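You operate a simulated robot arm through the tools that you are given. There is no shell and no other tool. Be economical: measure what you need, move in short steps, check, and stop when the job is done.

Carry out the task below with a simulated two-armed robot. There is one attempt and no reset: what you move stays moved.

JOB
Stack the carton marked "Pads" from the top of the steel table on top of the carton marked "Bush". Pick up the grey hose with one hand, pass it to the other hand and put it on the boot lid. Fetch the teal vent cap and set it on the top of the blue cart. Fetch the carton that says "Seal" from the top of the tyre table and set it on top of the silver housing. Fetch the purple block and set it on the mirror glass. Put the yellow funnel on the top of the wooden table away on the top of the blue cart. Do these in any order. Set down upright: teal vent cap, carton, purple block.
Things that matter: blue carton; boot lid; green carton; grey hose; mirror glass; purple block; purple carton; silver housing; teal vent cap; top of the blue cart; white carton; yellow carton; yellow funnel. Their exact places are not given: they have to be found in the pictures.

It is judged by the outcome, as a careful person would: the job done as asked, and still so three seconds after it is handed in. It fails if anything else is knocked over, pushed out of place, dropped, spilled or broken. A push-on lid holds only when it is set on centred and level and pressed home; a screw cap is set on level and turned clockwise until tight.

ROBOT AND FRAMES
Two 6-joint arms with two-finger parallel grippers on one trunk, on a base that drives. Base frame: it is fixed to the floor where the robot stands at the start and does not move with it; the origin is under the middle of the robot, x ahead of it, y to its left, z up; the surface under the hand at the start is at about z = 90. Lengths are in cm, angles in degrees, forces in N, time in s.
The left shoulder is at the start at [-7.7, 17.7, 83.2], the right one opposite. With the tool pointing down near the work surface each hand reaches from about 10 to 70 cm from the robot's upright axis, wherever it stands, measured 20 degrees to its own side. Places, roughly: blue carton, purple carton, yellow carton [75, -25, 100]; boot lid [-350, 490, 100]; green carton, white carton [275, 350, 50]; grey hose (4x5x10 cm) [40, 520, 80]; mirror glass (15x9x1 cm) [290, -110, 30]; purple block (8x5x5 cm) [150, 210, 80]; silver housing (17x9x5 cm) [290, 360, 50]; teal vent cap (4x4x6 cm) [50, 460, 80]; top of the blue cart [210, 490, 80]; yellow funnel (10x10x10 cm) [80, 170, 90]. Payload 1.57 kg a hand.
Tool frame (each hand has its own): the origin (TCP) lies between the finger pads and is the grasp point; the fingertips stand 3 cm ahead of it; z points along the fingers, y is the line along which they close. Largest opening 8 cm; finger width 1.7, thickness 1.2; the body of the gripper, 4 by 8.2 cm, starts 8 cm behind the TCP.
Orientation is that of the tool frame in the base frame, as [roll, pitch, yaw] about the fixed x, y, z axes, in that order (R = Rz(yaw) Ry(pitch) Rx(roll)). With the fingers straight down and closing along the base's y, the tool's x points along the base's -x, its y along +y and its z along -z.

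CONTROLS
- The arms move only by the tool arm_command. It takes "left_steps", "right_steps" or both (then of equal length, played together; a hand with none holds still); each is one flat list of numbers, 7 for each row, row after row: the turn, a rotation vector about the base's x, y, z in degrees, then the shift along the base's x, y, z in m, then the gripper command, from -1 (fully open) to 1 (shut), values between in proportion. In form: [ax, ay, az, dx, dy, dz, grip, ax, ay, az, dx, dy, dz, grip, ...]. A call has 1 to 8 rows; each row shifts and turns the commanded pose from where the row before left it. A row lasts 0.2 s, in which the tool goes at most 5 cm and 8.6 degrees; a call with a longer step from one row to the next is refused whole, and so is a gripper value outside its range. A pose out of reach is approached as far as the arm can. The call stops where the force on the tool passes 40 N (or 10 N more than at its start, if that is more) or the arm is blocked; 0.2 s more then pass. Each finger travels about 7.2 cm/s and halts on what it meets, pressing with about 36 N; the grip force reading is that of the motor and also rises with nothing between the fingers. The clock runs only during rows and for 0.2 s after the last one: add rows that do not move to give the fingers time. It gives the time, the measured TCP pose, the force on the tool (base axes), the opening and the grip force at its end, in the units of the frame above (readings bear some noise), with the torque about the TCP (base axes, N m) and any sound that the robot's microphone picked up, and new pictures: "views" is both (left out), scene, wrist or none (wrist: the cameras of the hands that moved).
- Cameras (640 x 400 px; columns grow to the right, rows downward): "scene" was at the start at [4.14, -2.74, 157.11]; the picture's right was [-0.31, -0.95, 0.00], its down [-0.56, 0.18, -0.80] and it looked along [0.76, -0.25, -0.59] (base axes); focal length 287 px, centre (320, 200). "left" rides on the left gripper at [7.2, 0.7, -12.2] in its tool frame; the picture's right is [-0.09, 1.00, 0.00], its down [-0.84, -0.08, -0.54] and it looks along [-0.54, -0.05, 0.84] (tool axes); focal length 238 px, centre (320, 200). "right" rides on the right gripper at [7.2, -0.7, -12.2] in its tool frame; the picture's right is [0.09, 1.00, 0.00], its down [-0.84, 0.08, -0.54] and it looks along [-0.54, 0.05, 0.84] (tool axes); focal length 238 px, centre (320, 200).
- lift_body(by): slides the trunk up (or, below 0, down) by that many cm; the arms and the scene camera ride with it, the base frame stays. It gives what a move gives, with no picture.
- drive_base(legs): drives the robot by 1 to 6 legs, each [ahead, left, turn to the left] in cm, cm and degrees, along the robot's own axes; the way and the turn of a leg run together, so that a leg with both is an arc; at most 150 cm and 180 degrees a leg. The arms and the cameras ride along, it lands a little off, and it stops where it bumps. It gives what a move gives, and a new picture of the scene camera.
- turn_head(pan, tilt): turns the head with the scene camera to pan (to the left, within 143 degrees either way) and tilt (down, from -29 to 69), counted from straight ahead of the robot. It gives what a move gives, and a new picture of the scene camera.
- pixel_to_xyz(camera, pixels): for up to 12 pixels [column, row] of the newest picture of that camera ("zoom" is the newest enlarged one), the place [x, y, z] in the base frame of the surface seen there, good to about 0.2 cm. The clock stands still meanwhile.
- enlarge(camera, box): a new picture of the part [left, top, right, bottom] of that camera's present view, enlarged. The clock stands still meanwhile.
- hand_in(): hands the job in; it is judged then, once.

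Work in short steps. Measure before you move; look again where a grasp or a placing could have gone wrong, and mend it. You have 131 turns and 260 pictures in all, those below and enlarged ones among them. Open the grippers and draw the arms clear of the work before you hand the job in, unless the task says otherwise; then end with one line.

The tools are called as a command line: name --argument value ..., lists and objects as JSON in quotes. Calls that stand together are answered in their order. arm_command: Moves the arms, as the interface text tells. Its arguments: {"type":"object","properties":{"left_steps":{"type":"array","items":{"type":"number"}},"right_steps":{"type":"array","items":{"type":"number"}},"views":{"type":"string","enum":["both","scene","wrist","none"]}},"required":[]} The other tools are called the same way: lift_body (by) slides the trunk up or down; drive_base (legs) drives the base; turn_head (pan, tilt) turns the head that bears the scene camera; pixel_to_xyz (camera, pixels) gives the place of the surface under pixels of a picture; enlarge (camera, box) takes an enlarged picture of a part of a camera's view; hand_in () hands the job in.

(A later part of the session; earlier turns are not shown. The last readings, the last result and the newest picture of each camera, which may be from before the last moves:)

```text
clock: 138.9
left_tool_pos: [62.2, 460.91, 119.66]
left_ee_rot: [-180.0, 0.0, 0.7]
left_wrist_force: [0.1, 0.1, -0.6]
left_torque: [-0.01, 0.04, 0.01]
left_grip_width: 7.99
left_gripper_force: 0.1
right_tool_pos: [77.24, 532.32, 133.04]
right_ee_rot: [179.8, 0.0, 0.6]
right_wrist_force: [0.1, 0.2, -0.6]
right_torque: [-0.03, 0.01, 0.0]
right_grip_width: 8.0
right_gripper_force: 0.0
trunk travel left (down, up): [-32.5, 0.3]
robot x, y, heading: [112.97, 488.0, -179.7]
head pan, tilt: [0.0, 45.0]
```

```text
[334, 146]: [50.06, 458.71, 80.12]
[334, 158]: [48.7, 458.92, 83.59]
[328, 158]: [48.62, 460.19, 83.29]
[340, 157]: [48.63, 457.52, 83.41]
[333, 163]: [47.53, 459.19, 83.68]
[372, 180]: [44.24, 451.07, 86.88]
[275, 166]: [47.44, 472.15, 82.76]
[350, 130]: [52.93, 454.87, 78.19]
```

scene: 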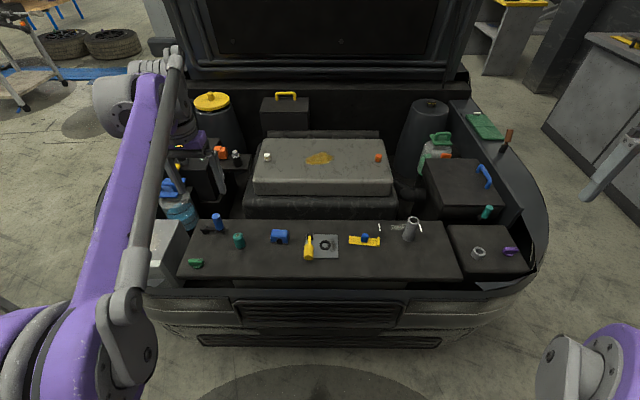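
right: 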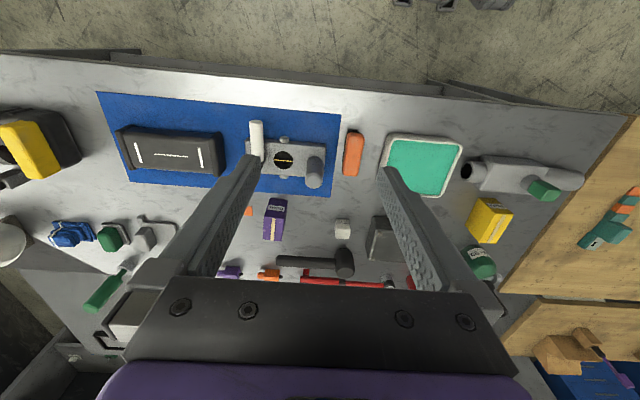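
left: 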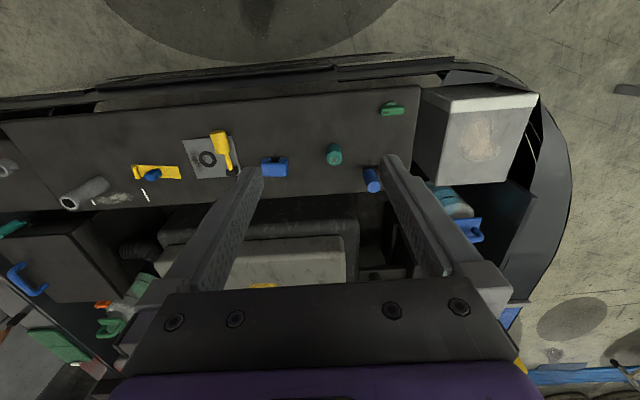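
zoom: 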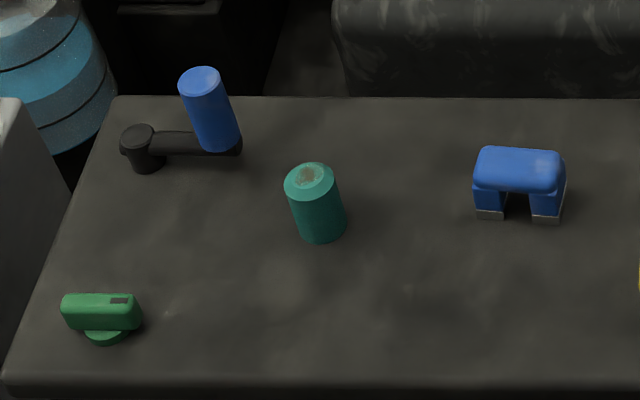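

Cap centre (48.5,459.0), z 78–83.5. Reach needs the base ~9 cm closer; I check the bumper's foremost x.

pixel_to_xyz --camera "scene" --pixels '[[320, 278], [320, 290], [320, 302], [320, 325], [320, 342], [320, 352], [250, 345], [400, 345], [200, 335]]'

turn_head --pan 0 --tilt 69

pixel_to_xyz --camera "scene" --pixels '[[320, 130], [320, 200], [320, 220], [290, 290], [350, 290], [320, 310]]'

```text
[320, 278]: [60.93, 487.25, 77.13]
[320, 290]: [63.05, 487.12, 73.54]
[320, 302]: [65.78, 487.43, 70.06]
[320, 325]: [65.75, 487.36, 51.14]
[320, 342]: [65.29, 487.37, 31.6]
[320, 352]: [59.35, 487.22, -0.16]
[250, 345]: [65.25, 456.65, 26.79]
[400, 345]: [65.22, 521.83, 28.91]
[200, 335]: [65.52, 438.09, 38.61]
```

```text
clock: 139.8
left_tool_pos: [62.2, 460.78, 119.68]
left_ee_rot: [-179.8, 0.1, 0.7]
left_wrist_force: [-0.7, 0.1, -0.6]
left_torque: [0.0, 0.01, 0.03]
left_grip_width: 8.01
left_gripper_force: 0.0
right_tool_pos: [77.21, 532.24, 133.16]
right_ee_rot: [-180.0, 0.0, 0.6]
right_wrist_force: [0.4, -0.3, 0.5]
right_torque: [-0.01, 0.0, 0.01]
right_grip_width: 8.0
right_gripper_force: 0.2
trunk travel left (down, up): [-32.5, 0.3]
robot x, y, heading: [112.9, 487.58, -179.5]
head pan, tilt: [0.0, 68.8]
```

scene: 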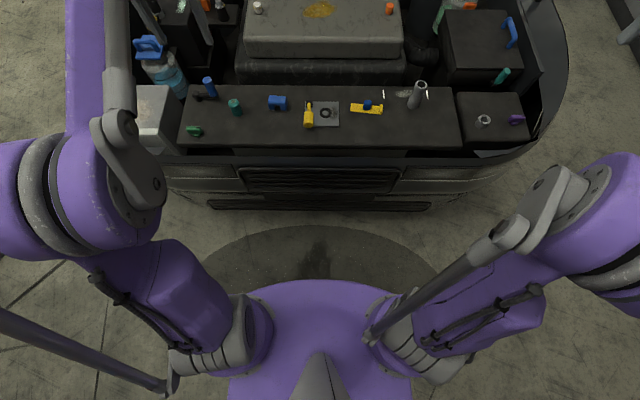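

```text
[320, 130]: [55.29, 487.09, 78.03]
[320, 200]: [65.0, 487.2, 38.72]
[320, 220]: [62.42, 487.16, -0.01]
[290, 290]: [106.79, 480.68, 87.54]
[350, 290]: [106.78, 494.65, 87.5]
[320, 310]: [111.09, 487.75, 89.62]
```

The base has room (bumper x=65.8, base at 113). I drive 10 cm forward.

drive_base --legs '[[10, 0, -0.4]]'

```text
clock: 140.9
left_tool_pos: [51.93, 461.04, 119.63]
left_ee_rot: [-179.8, 0.0, 0.3]
left_wrist_force: [0.8, 0.3, -0.1]
left_torque: [-0.01, -0.03, 0.0]
left_grip_width: 8.0
left_gripper_force: 0.0
right_tool_pos: [67.63, 532.5, 133.22]
right_ee_rot: [180.0, 0.0, 0.3]
right_wrist_force: [0.6, 0.0, -0.3]
right_torque: [0.02, -0.01, 0.0]
right_grip_width: 7.99
right_gripper_force: 0.1
trunk travel left (down, up): [-32.5, 0.3]
robot x, y, heading: [102.77, 487.5, -179.6]
head pan, tilt: [0.0, 68.8]
```

scene: 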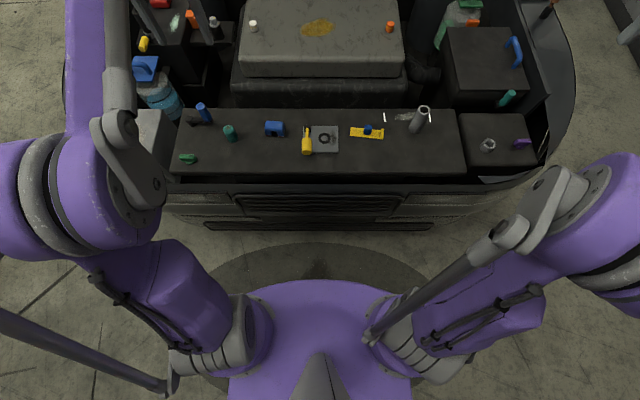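

Now the left hand goes above the cap to z≈95.

arm_command --left_steps '[0, 0, 0, -0.0057, -0.0034, -0.041, -1, 0, 0, 0, -0.0057, -0.0034, -0.041, -1, 0, 0, 0, -0.0057, -0.0034, -0.041, -1, 0, 0, 0, -0.0057, -0.0034, -0.041, -1, 0, 0, 0, -0.0057, -0.0034, -0.041, -1, 0, 0, 0, -0.0057, -0.0034, -0.041, -1, 0, 0, 0, 0, 0, 0, -1]' --views "wrist"

pixel_to_xyz --camera "left" --pixels '[[320, 130], [320, 145], [320, 160], [330, 160], [310, 160]]'

```text
clock: 142.5
left_tool_pos: [48.5, 459.08, 95.0]
left_ee_rot: [-180.0, 0.0, 0.2]
left_wrist_force: [-0.5, -1.3, -0.6]
left_torque: [0.02, 0.0, 0.01]
left_grip_width: 8.0
left_gripper_force: 0.0
right_tool_pos: [67.49, 532.38, 133.16]
right_ee_rot: [179.9, 0.0, 0.1]
right_wrist_force: [0.7, 0.1, 0.4]
right_torque: [-0.04, 0.02, -0.01]
right_grip_width: 8.01
right_gripper_force: 0.1
trunk travel left (down, up): [-32.5, 0.3]
robot x, y, heading: [102.35, 487.85, -179.6]
head pan, tilt: [0.0, 68.8]
```

left: 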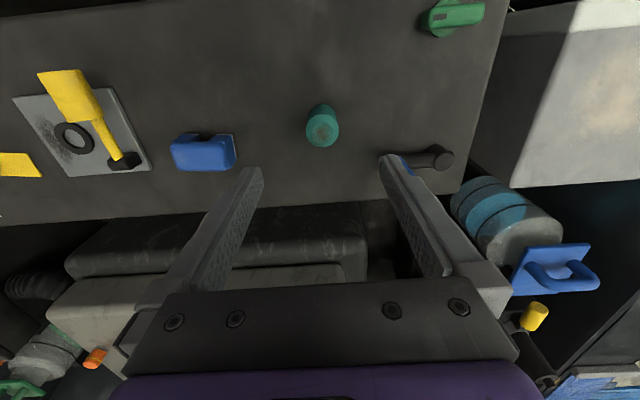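

```text
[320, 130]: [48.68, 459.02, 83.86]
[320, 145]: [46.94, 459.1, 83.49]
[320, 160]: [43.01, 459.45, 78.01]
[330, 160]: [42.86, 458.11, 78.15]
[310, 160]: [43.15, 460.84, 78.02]
```

Cap centred. I narrow to 6 cm, descend 13.3 cm and close.

arm_command --left_steps '[0, 0, 0, 0, 0, -0.033, -0.5, 0, 0, 0, 0, 0, -0.04, -0.5, 0, 0, 0, 0, 0, -0.04, -0.5, 0, 0, 0, 0, 0, -0.02, -0.5, 0, 0, 0, 0, 0, 0, 0.2, 0, 0, 0, 0, 0, 0, 1, 0, 0, 0, 0, 0, 0, 1]' --views "wrist"

```text
clock: 144.1
left_tool_pos: [48.54, 459.19, 81.68]
left_ee_rot: [-180.0, 0.0, 0.2]
left_wrist_force: [-0.3, 0.0, 0.5]
left_torque: [0.0, -0.02, -0.02]
left_grip_width: 3.21
left_gripper_force: 36.2
right_tool_pos: [67.44, 532.45, 133.23]
right_ee_rot: [-180.0, 0.0, 0.2]
right_wrist_force: [0.3, 0.2, -0.3]
right_torque: [-0.01, -0.01, 0.02]
right_grip_width: 8.01
right_gripper_force: 0.0
trunk travel left (down, up): [-32.5, 0.3]
robot x, y, heading: [102.6, 487.25, -179.6]
head pan, tilt: [0.0, 68.8]
```

left: 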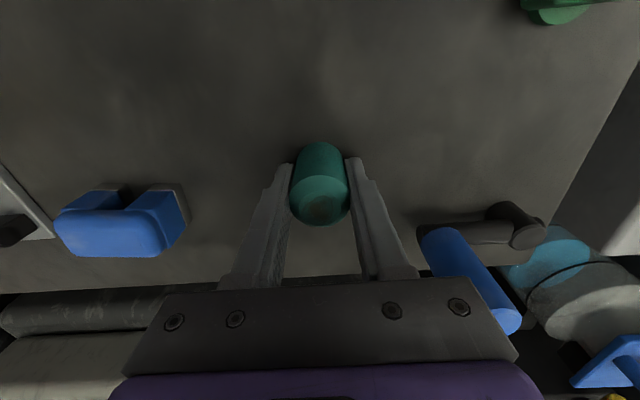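

Gripped at 3.2 cm. I lift the cap and bring the right hand above the hose.

arm_command --left_steps '[0, 0, 0, 0, 0, 0.02, 1, 0, 0, 0, 0, 0, 0.04, 1, 0, 0, 0, 0, 0, 0.045, 1, 0, 0, 0, 0, 0, 0.045, 1, 0, 0, 0, 0, 0, 0.045, 1, 0, 0, 0, 0, 0, 0.045, 1, 0, 0, 0, 0.03, 0, 0.03, 1, 0, 0, 0, 0.04, 0, 0.03, 1]' --right_steps '[0, 0, 0, -0.029, -0.0175, -0.035, -1, 0, 0, 0, -0.029, -0.0175, -0.035, -1, 0, 0, 0, -0.029, -0.0175, -0.035, -1, 0, 0, 0, -0.029, -0.0175, -0.035, -1, 0, 0, 0, -0.029, -0.0175, -0.035, -1, 0, 0, 0, -0.029, -0.0175, -0.035, -1, 0, 0, 0, -0.029, -0.0175, -0.035, -1, 0, 0, 0, -0.029, -0.0175, -0.035, -1]' --views "both"

```text
clock: 145.9
left_tool_pos: [55.48, 459.01, 111.85]
left_ee_rot: [-179.9, 0.0, 0.2]
left_wrist_force: [0.4, 0.2, -0.7]
left_torque: [-0.05, 0.01, -0.02]
left_grip_width: 3.22
left_gripper_force: 35.4
right_tool_pos: [44.39, 518.35, 105.2]
right_ee_rot: [-179.9, 0.0, 0.1]
right_wrist_force: [-0.1, 0.5, -0.4]
right_torque: [0.02, -0.01, -0.02]
right_grip_width: 8.02
right_gripper_force: 0.0
trunk travel left (down, up): [-32.5, 0.3]
robot x, y, heading: [102.96, 487.68, -179.8]
head pan, tilt: [0.0, 68.8]
```

scene: 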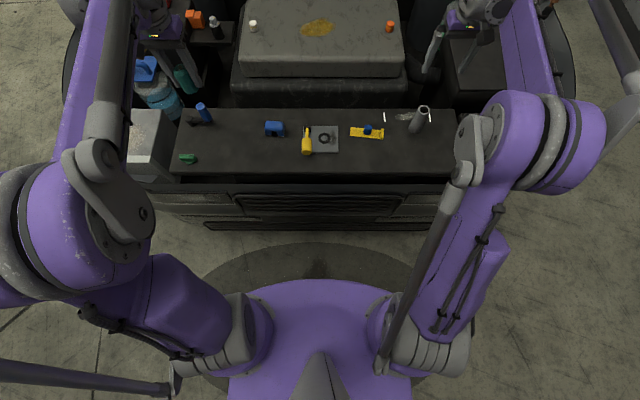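
right: 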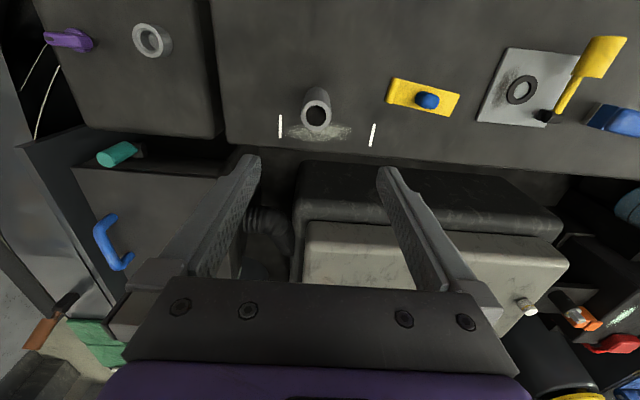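
left: 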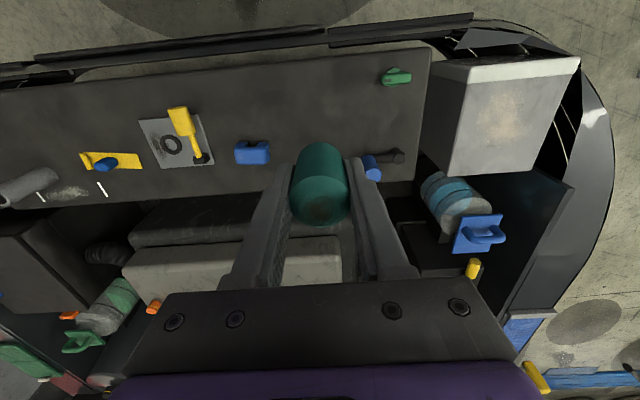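

enlarge --camera "right" --box '[270, 70, 370, 150]'

pixel_to_xyz --camera "zoom" --pixels '[[200, 230], [385, 230], [290, 150], [290, 320], [230, 180], [300, 100], [370, 110]]'

```text
5.00 times, centred on (320, 110) of right
```

zoom: 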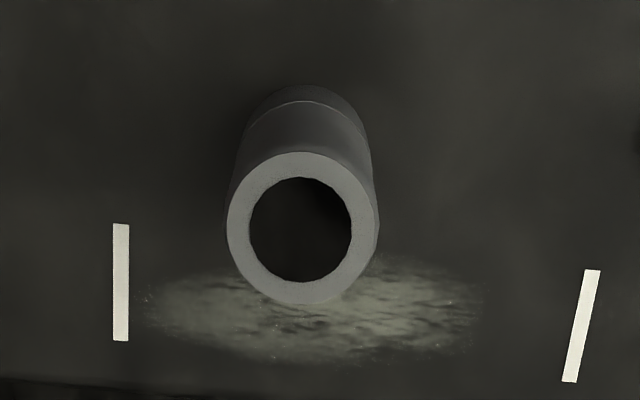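

```text
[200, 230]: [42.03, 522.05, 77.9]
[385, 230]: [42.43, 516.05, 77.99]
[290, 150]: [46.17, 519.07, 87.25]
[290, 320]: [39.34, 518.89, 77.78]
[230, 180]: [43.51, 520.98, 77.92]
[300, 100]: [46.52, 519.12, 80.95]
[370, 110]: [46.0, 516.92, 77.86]
```

pixel_to_xyz --camera "zoom" --pixels '[[238, 228], [366, 228], [302, 163], [302, 292], [302, 130]]'

```text
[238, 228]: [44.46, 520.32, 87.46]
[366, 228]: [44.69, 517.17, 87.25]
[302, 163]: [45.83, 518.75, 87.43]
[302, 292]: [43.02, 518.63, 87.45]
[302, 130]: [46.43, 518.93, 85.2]
```

Hose centre (44.45,518.7), top 87.4, diameter ≈4. I grip only its upper part (TCP z≈85.3), leaving the lower end for the handover.

arm_command --right_steps '[0, 0, 0, 0, 0.0015, -0.045, -1, 0, 0, 0, 0, 0.0015, -0.045, -1, 0, 0, 0, 0, 0, -0.045, -1, 0, 0, 0, 0, 0, -0.045, -1, 0, 0, 0, 0, 0, -0.018, -1, 0, 0, 0, 0, 0, 0, 0.2, 0, 0, 0, 0, 0, 0, 1, 0, 0, 0, 0, 0, 0, 1]' --views "wrist"

```text
clock: 147.7
left_tool_pos: [55.43, 458.84, 111.81]
left_ee_rot: [-179.9, 0.0, 0.3]
left_wrist_force: [0.6, 0.1, -0.5]
left_torque: [-0.03, 0.01, 0.0]
left_grip_width: 3.2
left_gripper_force: 36.5
right_tool_pos: [44.47, 518.81, 85.14]
right_ee_rot: [180.0, 0.1, 0.2]
right_wrist_force: [-0.4, 1.3, 0.1]
right_torque: [0.11, 0.0, 0.01]
right_grip_width: 3.45
right_gripper_force: 35.5
trunk travel left (down, up): [-32.5, 0.3]
robot x, y, heading: [102.96, 487.68, -179.9]
head pan, tilt: [0.0, 68.8]
```

right: 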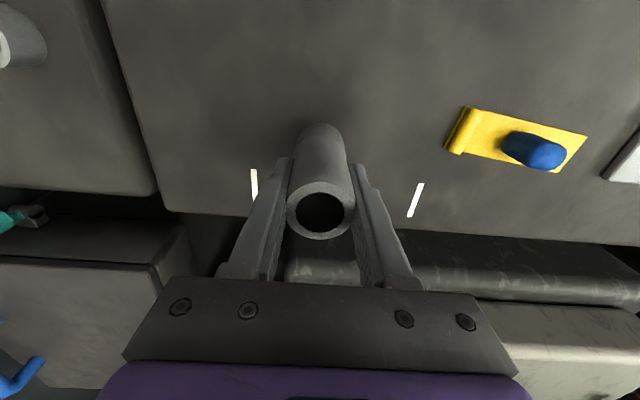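

Gripped. I lift both to about z=112–115 and draw in a little.

arm_command --right_steps '[0, 0, 0, 0, 0, 0.02, 1, 0, 0, 0, 0, 0, 0.045, 1, 0, 0, 0, 0, 0, 0.045, 1, 0, 0, 0, 0, 0, 0.045, 1, 0, 0, 0, 0.02, 0, 0.045, 1, 0, 0, 0, 0.02, 0, 0.045, 1, 0, 0, 0, 0.035, 0, 0.03, 1, 0, 0, 0, 0.04, 0, 0.02, 1]' --views "wrist"

```text
clock: 149.5
left_tool_pos: [55.43, 459.01, 111.92]
left_ee_rot: [-179.9, -0.1, 0.3]
left_wrist_force: [0.9, -0.3, -0.1]
left_torque: [-0.01, 0.02, -0.02]
left_grip_width: 3.22
left_gripper_force: 35.7
right_tool_pos: [55.71, 518.48, 114.99]
right_ee_rot: [180.0, 0.0, 0.2]
right_wrist_force: [0.8, 0.5, -0.4]
right_torque: [0.03, -0.01, 0.0]
right_grip_width: 3.45
right_gripper_force: 36.1
trunk travel left (down, up): [-32.5, 0.3]
robot x, y, heading: [102.76, 487.22, -179.9]
head pan, tilt: [0.0, 68.8]
```

right: 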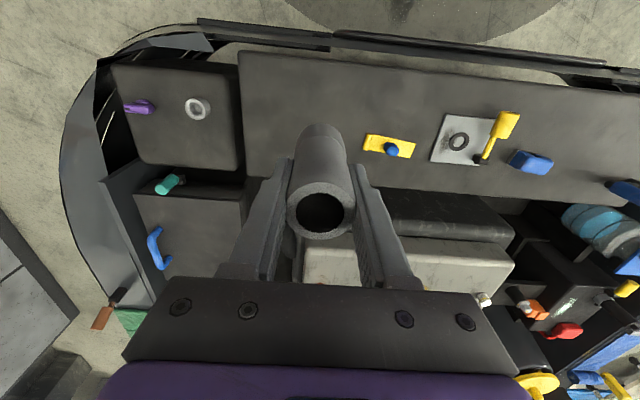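

Next the vent cap to the cart: back off, turn 180°, and approach the cart's front side (x=190).

drive_base --legs '[[-12, 0, 0], [0, 0, -180], [28, -30, 0]]'

turn_head --pan 0 --tilt 50

```text
clock: 161.1
left_tool_pos: [189.81, 480.96, 111.75]
left_ee_rot: [-179.8, 0.1, 176.1]
left_wrist_force: [-0.3, -0.2, -1.0]
left_torque: [0.03, -0.03, 0.01]
left_grip_width: 3.19
left_gripper_force: 35.8
right_tool_pos: [185.49, 421.52, 114.81]
right_ee_rot: [179.9, -0.1, 176.0]
right_wrist_force: [-0.2, 0.2, -1.4]
right_torque: [0.02, 0.01, 0.01]
right_grip_width: 3.41
right_gripper_force: 36.3
trunk travel left (down, up): [-32.5, 0.3]
robot x, y, heading: [140.53, 456.05, -4.3]
head pan, tilt: [0.0, 68.8]
```

scene: 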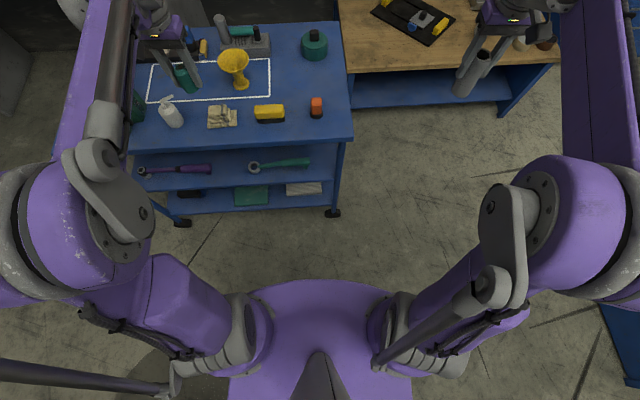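

```text
clock: 161.9
left_tool_pos: [189.97, 480.9, 111.83]
left_ee_rot: [-179.8, 0.1, 176.1]
left_wrist_force: [0.3, -0.3, -0.1]
left_torque: [-0.01, 0.01, -0.03]
left_grip_width: 3.19
left_gripper_force: 35.9
right_tool_pos: [185.47, 421.47, 115.02]
right_ee_rot: [-179.9, -0.1, 176.0]
right_wrist_force: [-1.3, -0.5, -1.4]
right_torque: [0.03, 0.01, 0.03]
right_grip_width: 3.39
right_gripper_force: 35.9
trunk travel left (down, up): [-32.5, 0.3]
robot x, y, heading: [140.81, 455.79, -3.8]
head pan, tilt: [0.0, 50.0]
```

scene: 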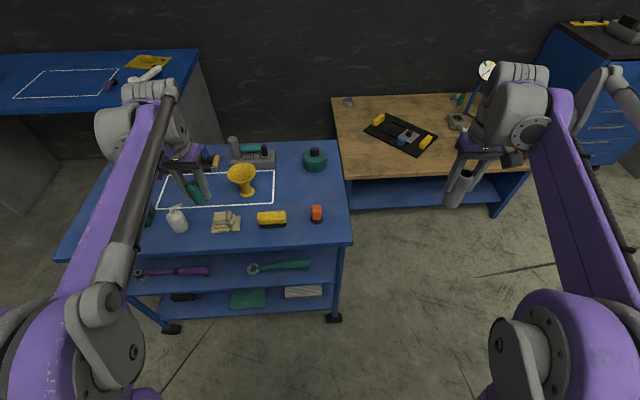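

I square up (turn +4°) and go 11 cm forward; then place the cap at a free spot near (211,461) between funnel and teal tub.

drive_base --legs '[[11, 0, 4]]'

pixel_to_xyz --camera "scene" --pixels '[[320, 200], [290, 200], [270, 220], [315, 160], [300, 230]]'

```text
clock: 163.1
left_tool_pos: [198.96, 483.86, 111.76]
left_ee_rot: [-179.9, 0.1, -179.8]
left_wrist_force: [1.1, 0.1, -0.6]
left_torque: [-0.01, 0.0, -0.01]
left_grip_width: 3.22
left_gripper_force: 36.5
right_tool_pos: [198.5, 424.28, 114.85]
right_ee_rot: [-180.0, 0.0, 179.9]
right_wrist_force: [0.2, 1.0, -1.5]
right_torque: [-0.03, 0.01, 0.04]
right_grip_width: 3.41
right_gripper_force: 35.9
trunk travel left (down, up): [-32.5, 0.3]
robot x, y, heading: [151.46, 455.44, -0.3]
head pan, tilt: [0.0, 50.0]
```

scene: 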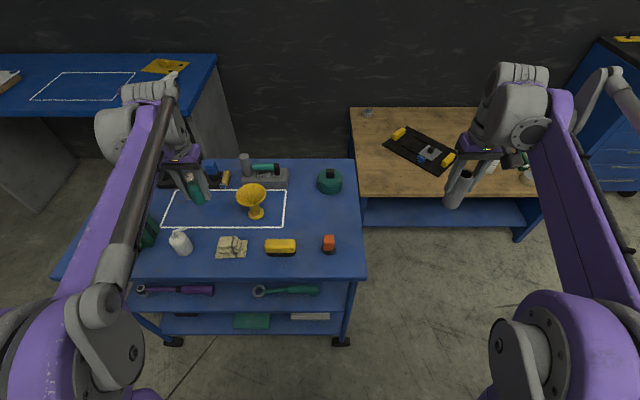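

```text
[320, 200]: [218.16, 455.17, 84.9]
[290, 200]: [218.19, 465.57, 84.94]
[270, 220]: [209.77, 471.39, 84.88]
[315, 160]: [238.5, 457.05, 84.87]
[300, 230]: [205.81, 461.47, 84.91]
```

arm_command --left_steps '[0, 0, 0, 0.0208, -0.0373, 0, 1, 0, 0, 0, 0.0208, -0.0373, 0, 1, 0, 0, 0, 0.0208, -0.0373, 0, 1, 0, 0, 0, 0.0208, -0.0373, 0, 1, 0, 0, 0, 0.0208, -0.0373, 0, 1, 0, 0, 0, 0.0208, -0.0373, 0, 1, 0, 0, 0, 0, 0, -0.045, 1, 0, 0, 0, 0, 0, -0.045, 1]' --views "both"

```text
clock: 164.9
left_tool_pos: [211.52, 461.21, 102.82]
left_ee_rot: [-179.9, -0.1, -179.8]
left_wrist_force: [-0.3, 0.1, -1.2]
left_torque: [0.03, 0.02, 0.01]
left_grip_width: 3.18
left_gripper_force: 36.4
right_tool_pos: [198.51, 424.23, 114.91]
right_ee_rot: [179.9, 0.0, 179.9]
right_wrist_force: [1.1, -0.7, -1.1]
right_torque: [0.03, 0.03, 0.0]
right_grip_width: 3.36
right_gripper_force: 36.1
trunk travel left (down, up): [-32.5, 0.3]
robot x, y, heading: [151.36, 455.78, 0.1]
head pan, tilt: [0.0, 50.0]
```

scene: 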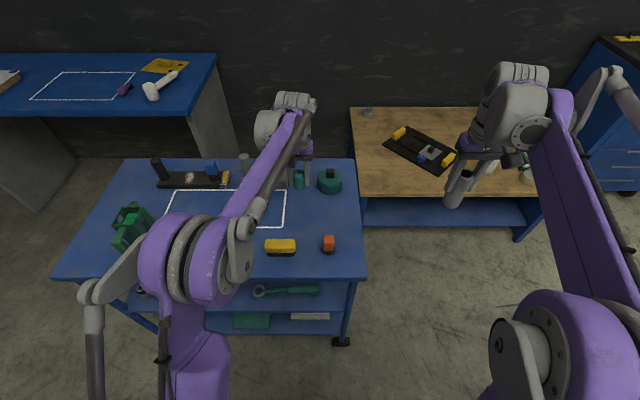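
left: 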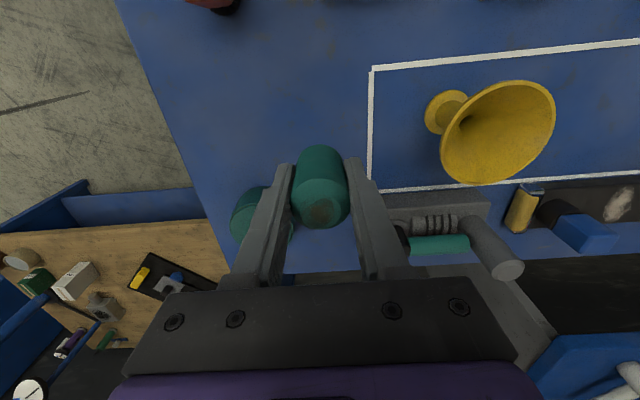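

Clear all round. I lower 13 cm, then to contact.

arm_command --left_steps '[0, 0, 0, 0, 0, -0.045, 1, 0, 0, 0, 0, 0, -0.045, 1, 0, 0, 0, 0, 0, -0.036, 1, 0, 0, 0, 0, 0, -0.008, 1, 0, 0, 0, 0, 0, 0, 1]' --views "none"

arm_command --left_steps '[0, 0, 0, 0, 0, -0.003, 1, 0, 0, 0, 0, 0, -0.002, 1, 0, 0, 0, 0, 0, 0, 1]' --views "wrist"

```text
clock: 166.1
left_tool_pos: [211.61, 461.47, 89.34]
left_ee_rot: [-180.0, 0.0, -179.8]
left_wrist_force: [0.3, -0.3, -0.4]
left_torque: [0.04, 0.0, -0.01]
left_grip_width: 3.21
left_gripper_force: 35.9
right_tool_pos: [198.51, 424.14, 114.94]
right_ee_rot: [-179.9, -0.1, 179.8]
right_wrist_force: [0.1, 0.1, -1.6]
right_torque: [-0.03, 0.01, 0.02]
right_grip_width: 3.4
right_gripper_force: 36.3
trunk travel left (down, up): [-32.5, 0.3]
robot x, y, heading: [151.94, 455.24, 0.0]
head pan, tilt: [0.0, 50.0]
```

```text
clock: 166.9
left_tool_pos: [211.55, 461.47, 88.79]
left_ee_rot: [-179.9, 0.0, -179.8]
left_wrist_force: [-0.1, 0.0, 0.0]
left_torque: [0.02, -0.02, -0.01]
left_grip_width: 3.2
left_gripper_force: 35.9
right_tool_pos: [198.65, 424.24, 114.92]
right_ee_rot: [-180.0, 0.0, 179.9]
right_wrist_force: [0.1, 0.0, -0.5]
right_torque: [0.03, 0.01, 0.0]
right_grip_width: 3.37
right_gripper_force: 36.3
trunk travel left (down, up): [-32.5, 0.3]
robot x, y, heading: [151.54, 455.58, 0.0]
head pan, tilt: [0.0, 50.0]
```

left: 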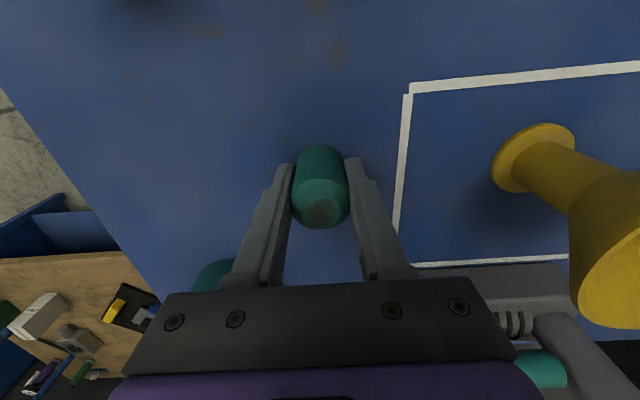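

arm_command --left_steps '[0, 0, 0, 0, 0, -0.002, 1, 0, 0, 0, 0, 0, -0.001, 1, 0, 0, 0, 0, 0, 0, 1]' --views "none"

```text
clock: 167.7
left_tool_pos: [211.52, 461.47, 88.57]
left_ee_rot: [-179.9, 0.0, 180.0]
left_wrist_force: [-0.1, 0.5, 1.5]
left_torque: [0.05, -0.02, 0.01]
left_grip_width: 3.19
left_gripper_force: 35.7
right_tool_pos: [198.58, 424.19, 114.93]
right_ee_rot: [-180.0, 0.0, 179.9]
right_wrist_force: [-0.8, 0.2, -1.3]
right_torque: [-0.02, 0.01, -0.02]
right_grip_width: 3.38
right_gripper_force: 36.2
trunk travel left (down, up): [-32.5, 0.3]
robot x, y, heading: [151.35, 455.2, 0.1]
head pan, tilt: [0.0, 50.0]
```

First contact. I release and draw straight up.

arm_command --left_steps '[0, 0, 0, 0, 0, 0, 0.3, 0, 0, 0, 0, 0, 0, -0.2, 0, 0, 0, 0, 0, 0, -0.5, 0, 0, 0, 0, 0, 0.03, -0.5, 0, 0, 0, 0, 0, 0.045, -0.5, 0, 0, 0, 0, 0, 0.045, -0.5, 0, 0, 0, 0, 0, 0.045, -0.5, 0, 0, 0, -0.02, 0, 0.045, -0.5]' --views "both"

```text
clock: 169.5
left_tool_pos: [209.52, 461.38, 109.55]
left_ee_rot: [-179.9, -0.1, -180.0]
left_wrist_force: [-0.8, 0.8, 0.0]
left_torque: [0.05, -0.05, 0.01]
left_grip_width: 6.0
left_gripper_force: 0.1
right_tool_pos: [198.41, 424.32, 114.99]
right_ee_rot: [180.0, 0.1, 179.9]
right_wrist_force: [-0.6, 0.5, -1.7]
right_torque: [0.01, -0.01, 0.02]
right_grip_width: 3.42
right_gripper_force: 36.7
trunk travel left (down, up): [-32.5, 0.3]
robot x, y, heading: [151.13, 455.48, 0.0]
head pan, tilt: [0.0, 50.0]
```

scene: 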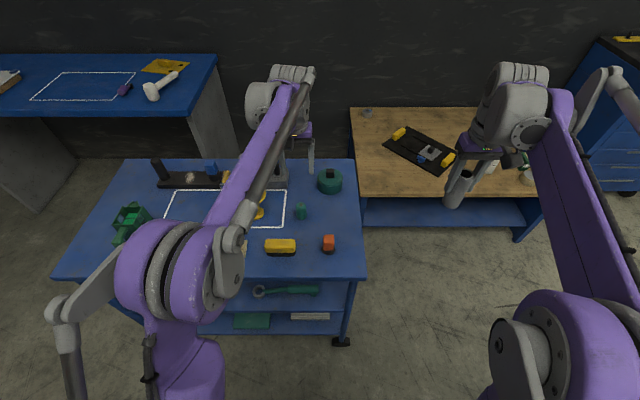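
left: 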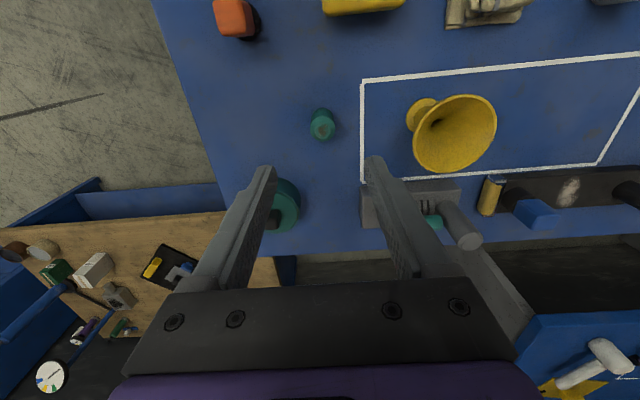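

Cap stands upright. Next the tyre table: back off, go right, and look at it.

arm_command --left_steps '[0, 0, 0, -0.045, 0.01, 0.02, -1, 0, 0, 0, -0.045, 0.02, 0.02, -1, 0, 0, 0, -0.045, 0.02, 0, -1]' --views "none"

drive_base --legs '[[-20, 0, 0], [0, -80, 0], [50, 0, 0]]'

turn_head --pan 0 --tilt 45

```text
refused: row 1 steps farther than a row can; nothing moved
```

```text
clock: 180.6
left_tool_pos: [239.73, 380.69, 109.48]
left_ee_rot: [-179.9, 0.0, 179.6]
left_wrist_force: [-0.3, 0.1, -0.1]
left_torque: [0.0, -0.02, -0.02]
left_grip_width: 5.99
left_gripper_force: 0.0
right_tool_pos: [228.38, 343.73, 114.89]
right_ee_rot: [180.0, 0.0, 179.5]
right_wrist_force: [-0.1, 1.1, -2.0]
right_torque: [0.02, -0.01, 0.01]
right_grip_width: 3.38
right_gripper_force: 35.9
trunk travel left (down, up): [-32.5, 0.3]
robot x, y, heading: [181.61, 375.22, -0.3]
head pan, tilt: [0.0, 50.0]
```

scene: 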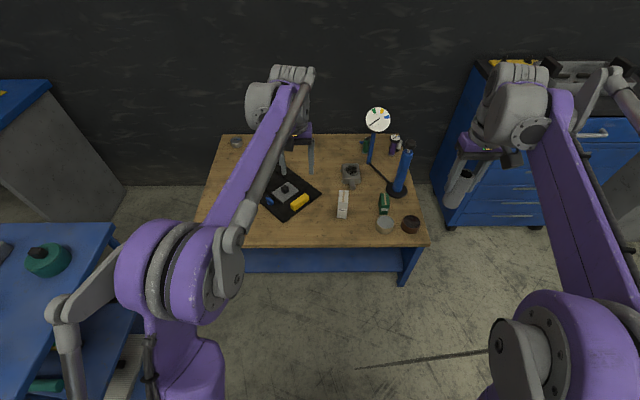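

```text
clock: 181.3
left_tool_pos: [239.78, 380.68, 109.52]
left_ee_rot: [-179.9, 0.0, 179.6]
left_wrist_force: [0.3, -0.4, 0.5]
left_torque: [0.0, 0.02, 0.0]
left_grip_width: 6.01
left_gripper_force: 0.0
right_tool_pos: [228.38, 343.71, 114.92]
right_ee_rot: [-180.0, 0.1, 179.5]
right_wrist_force: [0.2, 0.0, -1.7]
right_torque: [0.02, 0.0, 0.0]
right_grip_width: 3.38
right_gripper_force: 36.2
trunk travel left (down, up): [-32.5, 0.3]
robot x, y, heading: [181.99, 375.24, -0.4]
head pan, tilt: [0.0, 45.0]
```

scene: 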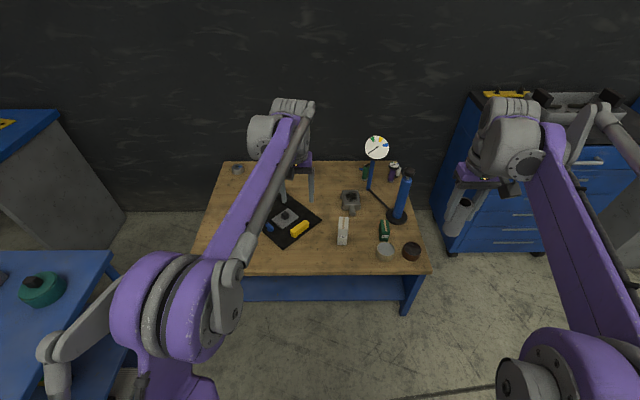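

White carton at (343,232), green at (384,230). I enlarge to read labels and find the silver housing.

enlarge --camera "scene" --box '[250, 150, 440, 270]'

enlarge --camera "left" --box '[0, 0, 640, 400]'

```text
3.33 times, centred on (345, 210) of scene
```

zoom: 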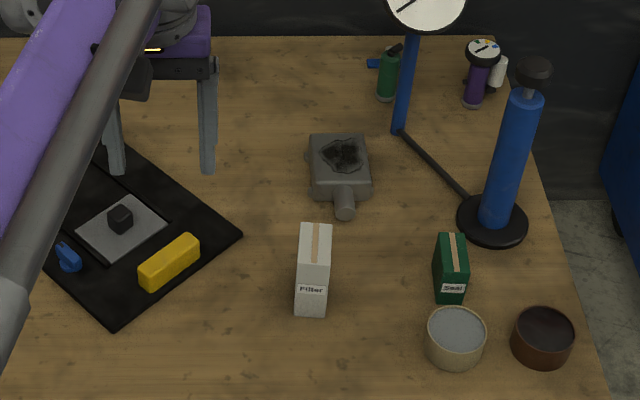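

```text
1.00 times, centred on (320, 200) of left (not enlarged: the box is as wide or as high as the picture)
```

zoom: 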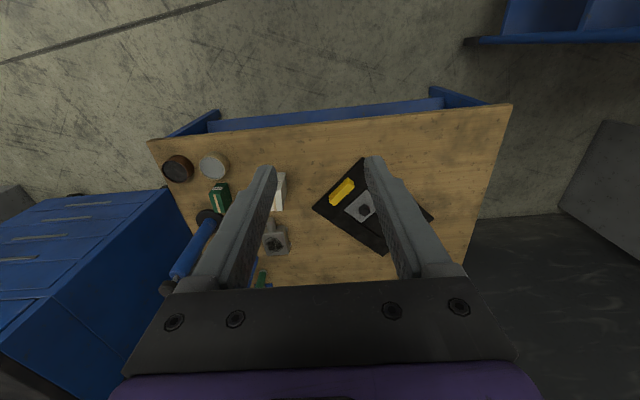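

"Seal" is the green carton; the housing is at zoom (340,165). I measure both.

enlarge --camera "scene" --box '[320, 170, 440, 270]'

pixel_to_xyz --camera "scene" --pixels '[[385, 219], [381, 220], [388, 221], [380, 230], [389, 231], [384, 238], [343, 220], [350, 190], [341, 192], [360, 193], [361, 205], [343, 208]]'

```text
4.00 times, centred on (380, 220) of scene
```

zoom: 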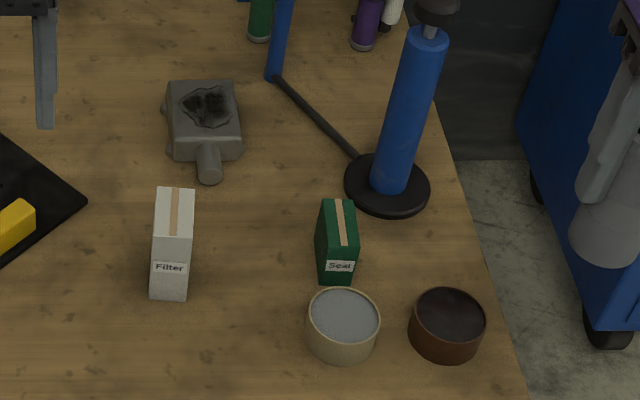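

```text
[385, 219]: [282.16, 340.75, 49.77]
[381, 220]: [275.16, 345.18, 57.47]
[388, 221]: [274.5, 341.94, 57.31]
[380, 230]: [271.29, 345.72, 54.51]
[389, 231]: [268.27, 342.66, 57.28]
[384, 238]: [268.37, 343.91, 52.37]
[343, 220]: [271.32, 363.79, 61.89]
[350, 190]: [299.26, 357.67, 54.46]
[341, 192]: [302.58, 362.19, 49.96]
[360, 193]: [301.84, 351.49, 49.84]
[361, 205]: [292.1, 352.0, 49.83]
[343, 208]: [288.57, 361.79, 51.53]
```

pixel_to_xyz --camera "zoom" --pixels '[[322, 203], [353, 203], [356, 262], [323, 262], [340, 230], [390, 180], [405, 110], [375, 180], [355, 205], [420, 50], [348, 185], [340, 300]]'

pixel_to_xyz --camera "zoom" --pixels '[[172, 84], [232, 84], [238, 140], [173, 140], [205, 105], [205, 130], [190, 145], [208, 170], [165, 110], [240, 155]]'

```text
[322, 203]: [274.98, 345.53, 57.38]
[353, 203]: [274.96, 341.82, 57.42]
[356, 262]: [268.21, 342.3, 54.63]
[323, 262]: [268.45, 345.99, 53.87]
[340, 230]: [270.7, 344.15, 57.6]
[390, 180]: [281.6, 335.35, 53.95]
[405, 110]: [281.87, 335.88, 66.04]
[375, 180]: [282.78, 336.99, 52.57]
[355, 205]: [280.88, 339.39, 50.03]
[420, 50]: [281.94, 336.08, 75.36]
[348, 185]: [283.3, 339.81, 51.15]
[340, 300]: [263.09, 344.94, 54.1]
```

```text
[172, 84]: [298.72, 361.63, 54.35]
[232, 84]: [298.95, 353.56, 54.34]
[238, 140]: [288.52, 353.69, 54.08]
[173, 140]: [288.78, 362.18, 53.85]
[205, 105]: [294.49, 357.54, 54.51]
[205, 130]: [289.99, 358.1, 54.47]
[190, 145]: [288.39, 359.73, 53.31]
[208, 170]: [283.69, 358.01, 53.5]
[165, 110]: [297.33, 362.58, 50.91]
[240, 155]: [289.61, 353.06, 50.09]
```

Green carton centre (271.7,343.9), z 50–57.5; housing top x 288.5–299, y 353.6–362, z 54.4. I lower the trunk 27 cm and check my base footprint.

lift_body --by -27

turn_head --pan 0 --tilt 69

pixel_to_xyz --camera "scene" --pixels '[[290, 285], [345, 285], [320, 290], [320, 310], [290, 295], [320, 250], [320, 330]]'

```text
clock: 184.1
left_tool_pos: [239.8, 380.79, 82.47]
left_ee_rot: [-180.0, -0.1, 179.6]
left_wrist_force: [-0.8, -1.0, -0.7]
left_torque: [0.01, -0.02, -0.04]
left_grip_width: 5.99
left_gripper_force: 0.1
right_tool_pos: [228.49, 343.69, 87.8]
right_ee_rot: [-180.0, 0.0, 179.5]
right_wrist_force: [0.2, 0.1, -1.4]
right_torque: [-0.01, -0.01, 0.0]
right_grip_width: 3.37
right_gripper_force: 35.9
trunk travel left (down, up): [-5.5, 27.3]
robot x, y, heading: [182.06, 375.61, -0.5]
head pan, tilt: [0.0, 45.0]
```

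```text
clock: 184.9
left_tool_pos: [239.72, 380.66, 82.44]
left_ee_rot: [-179.9, 0.0, 179.6]
left_wrist_force: [-0.2, 0.6, 0.1]
left_torque: [0.01, -0.01, 0.01]
left_grip_width: 6.0
left_gripper_force: 0.0
right_tool_pos: [228.37, 343.68, 87.84]
right_ee_rot: [180.0, -0.1, 179.5]
right_wrist_force: [0.0, -0.1, -1.6]
right_torque: [0.0, 0.01, 0.02]
right_grip_width: 3.36
right_gripper_force: 36.5
trunk travel left (down, up): [-5.5, 27.3]
robot x, y, heading: [181.46, 375.42, -0.7]
head pan, tilt: [0.0, 68.8]
```

scene: 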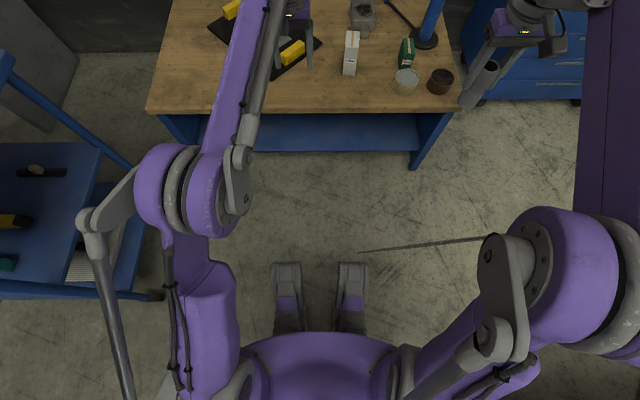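

```text
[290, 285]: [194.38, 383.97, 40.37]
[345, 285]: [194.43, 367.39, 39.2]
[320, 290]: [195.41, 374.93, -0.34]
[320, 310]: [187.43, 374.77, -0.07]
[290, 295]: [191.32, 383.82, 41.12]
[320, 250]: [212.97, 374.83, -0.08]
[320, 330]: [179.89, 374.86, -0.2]
```

pixel_to_xyz --camera "scene" --pixels '[[287, 266], [287, 275], [352, 266], [352, 275], [287, 310], [320, 345], [300, 345]]'

```text
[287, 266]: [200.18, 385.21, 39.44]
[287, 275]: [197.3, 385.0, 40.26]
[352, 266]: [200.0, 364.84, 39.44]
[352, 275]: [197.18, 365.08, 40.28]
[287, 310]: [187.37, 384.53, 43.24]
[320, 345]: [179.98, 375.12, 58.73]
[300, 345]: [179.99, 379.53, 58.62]
```

Footprint front is 19.5 cm ahead of base centre at z≈40; table edge at 252. I retract both hands and then drive to about (227,352).

arm_command --left_steps '[0, 0, 0, -0.04, 0, 0, -1, 0, 0, 0, -0.04, 0, 0, -1, 0, 0, 0, -0.04, 0, 0.01, -1, 0, 0, 0, 0, 0, 0, -1, 0, 0, 0, 0, 0, 0, -1]' --right_steps '[0, 0, 0, -0.045, 0, 0.01, 1, 0, 0, 0, -0.045, 0, 0.01, 1, 0, 0, 0, -0.045, 0, 0.01, 1, 0, 0, 0, -0.045, 0, 0.01, 1, 0, 0, 0, 0, 0, 0, 1]' --views "none"

drive_base --legs '[[30, -23, 0.6], [14, 0, 0]]'

turn_head --pan 0 --tilt 55

```text
clock: 186.1
left_tool_pos: [227.8, 380.44, 83.52]
left_ee_rot: [-179.9, 0.0, 179.5]
left_wrist_force: [0.2, -0.3, 0.4]
left_torque: [0.02, -0.01, -0.02]
left_grip_width: 7.99
left_gripper_force: 0.0
right_tool_pos: [210.39, 343.45, 91.98]
right_ee_rot: [-180.0, 0.1, 179.5]
right_wrist_force: [0.2, 0.4, -2.9]
right_torque: [-0.01, -0.05, 0.03]
right_grip_width: 3.36
right_gripper_force: 36.3
trunk travel left (down, up): [-5.5, 27.3]
robot x, y, heading: [182.1, 375.35, -0.4]
head pan, tilt: [0.0, 68.8]
```

```text
clock: 189.6
left_tool_pos: [271.8, 358.8, 83.43]
left_ee_rot: [-179.9, -0.2, -179.7]
left_wrist_force: [-0.1, 0.3, -1.3]
left_torque: [0.01, 0.01, 0.01]
left_grip_width: 8.0
left_gripper_force: 0.1
right_tool_pos: [254.63, 321.42, 91.99]
right_ee_rot: [-180.0, -0.2, -179.8]
right_wrist_force: [1.1, 0.4, -2.1]
right_torque: [-0.01, 0.02, 0.02]
right_grip_width: 3.4
right_gripper_force: 36.1
trunk travel left (down, up): [-5.5, 27.3]
robot x, y, heading: [225.94, 353.0, 0.3]
head pan, tilt: [0.0, 68.8]
```

scene: 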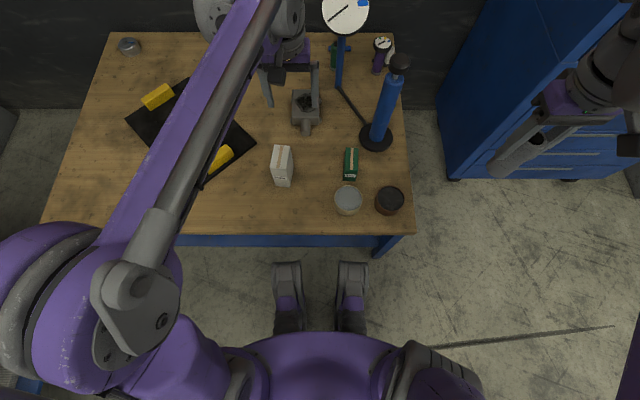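

```text
clock: 190.4
left_tool_pos: [271.83, 358.71, 83.49]
left_ee_rot: [-179.9, 0.0, -179.7]
left_wrist_force: [0.7, 0.0, -0.5]
left_torque: [0.0, 0.0, -0.02]
left_grip_width: 8.0
left_gripper_force: 0.0
right_tool_pos: [254.66, 321.46, 91.99]
right_ee_rot: [-179.9, 0.0, -179.8]
right_wrist_force: [-0.1, -0.4, -1.6]
right_torque: [0.0, -0.01, -0.05]
right_grip_width: 3.39
right_gripper_force: 36.0
trunk travel left (down, up): [-5.5, 27.3]
robot x, y, heading: [226.01, 352.92, -0.1]
head pan, tilt: [0.0, 55.0]
```

scene: 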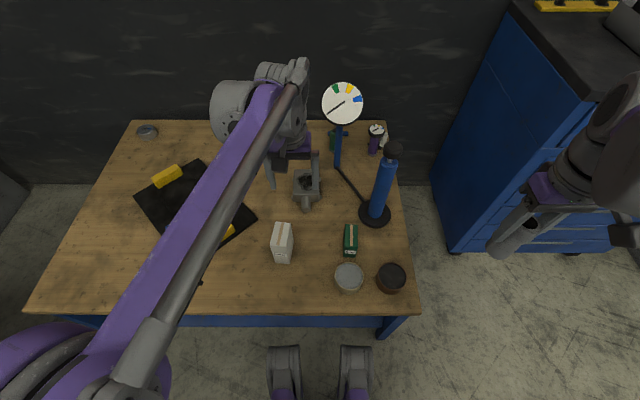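

I re-measure carton, housing and the gauge pole from here.

enlarge --camera "scene" --box '[260, 70, 420, 300]'

pixel_to_xyz --camera "scene" --pixels '[[346, 227], [356, 227], [356, 247], [346, 247], [351, 237], [338, 150], [342, 103], [342, 120], [325, 103], [385, 180], [337, 165], [349, 270]]'

pixel_to_xyz --camera "scene" --pixels '[[298, 175], [318, 175], [318, 192], [297, 192], [305, 204], [308, 195]]'

```text
1.74 times, centred on (340, 185) of scene
```

zoom: 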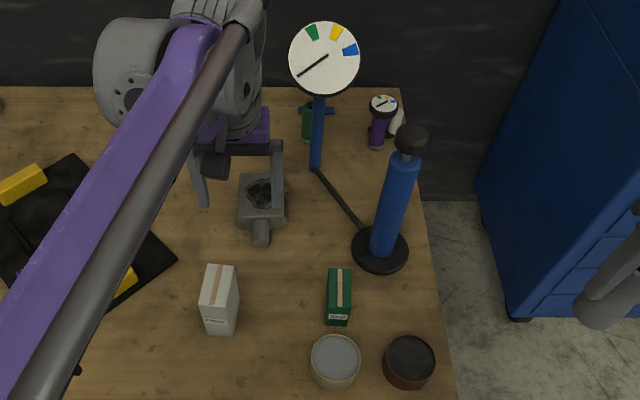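

```text
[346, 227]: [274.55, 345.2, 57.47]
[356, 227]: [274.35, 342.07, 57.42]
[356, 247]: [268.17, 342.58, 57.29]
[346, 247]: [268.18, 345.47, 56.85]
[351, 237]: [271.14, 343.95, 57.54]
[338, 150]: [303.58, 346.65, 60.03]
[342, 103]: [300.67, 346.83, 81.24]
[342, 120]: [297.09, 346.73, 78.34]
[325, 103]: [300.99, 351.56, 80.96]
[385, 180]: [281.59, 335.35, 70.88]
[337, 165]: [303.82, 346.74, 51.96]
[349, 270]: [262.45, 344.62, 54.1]
```

```text
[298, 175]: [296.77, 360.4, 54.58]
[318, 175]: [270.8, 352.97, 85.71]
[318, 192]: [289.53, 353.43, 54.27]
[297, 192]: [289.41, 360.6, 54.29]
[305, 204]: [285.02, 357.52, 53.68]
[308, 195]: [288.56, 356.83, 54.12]
```

Dial face near (299,347,81), so I use a 30° back-leaning tool. I tilt and move above the green carton.

arm_command --left_steps '[0, -7.5, 0, 0, -0.02, 0, -1, 0, -7.5, 0, 0, -0.03, 0, -1, 0, -7.5, 0, 0, -0.035, -0.01, -1, 0, -7.5, 0, 0, -0.035, -0.02, -1, 0, 0, 0, -0.002, -0.028, -0.035, -1, 0, 0, 0, -0.002, 0, -0.045, -1, 0, 0, 0, 0, 0, 0, -1]' --views "both"

```text
clock: 192.0
left_tool_pos: [271.15, 343.97, 72.41]
left_ee_rot: [-179.7, 30.0, -179.6]
left_wrist_force: [-0.5, -0.6, -0.8]
left_torque: [-0.04, 0.03, 0.0]
left_grip_width: 8.02
left_gripper_force: 0.0
right_tool_pos: [254.7, 321.5, 91.95]
right_ee_rot: [-180.0, 0.0, -179.8]
right_wrist_force: [-0.3, -0.1, -1.7]
right_torque: [0.04, -0.01, 0.0]
right_grip_width: 3.38
right_gripper_force: 36.2
trunk travel left (down, up): [-5.5, 27.3]
robot x, y, heading: [225.68, 352.61, 0.2]
head pan, tilt: [0.0, 55.0]
```

scene: 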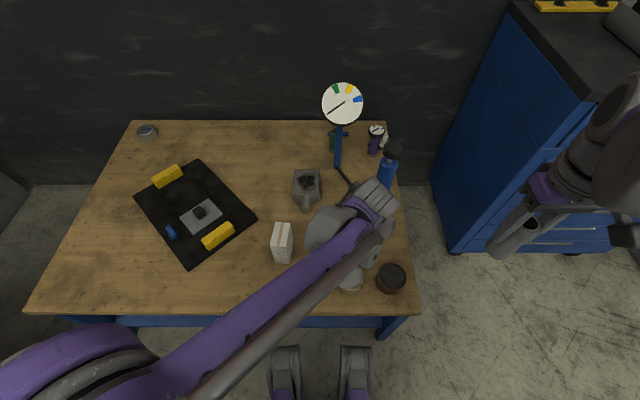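
left: 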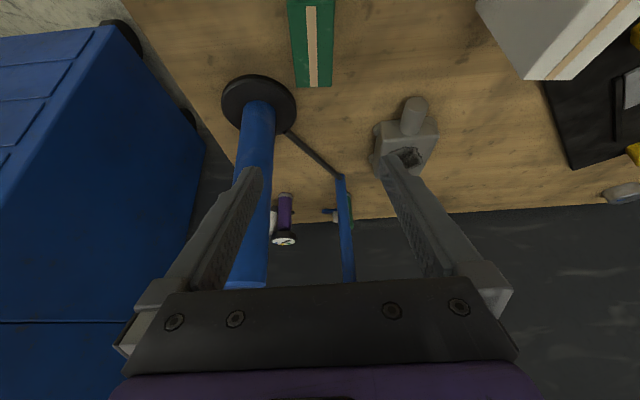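

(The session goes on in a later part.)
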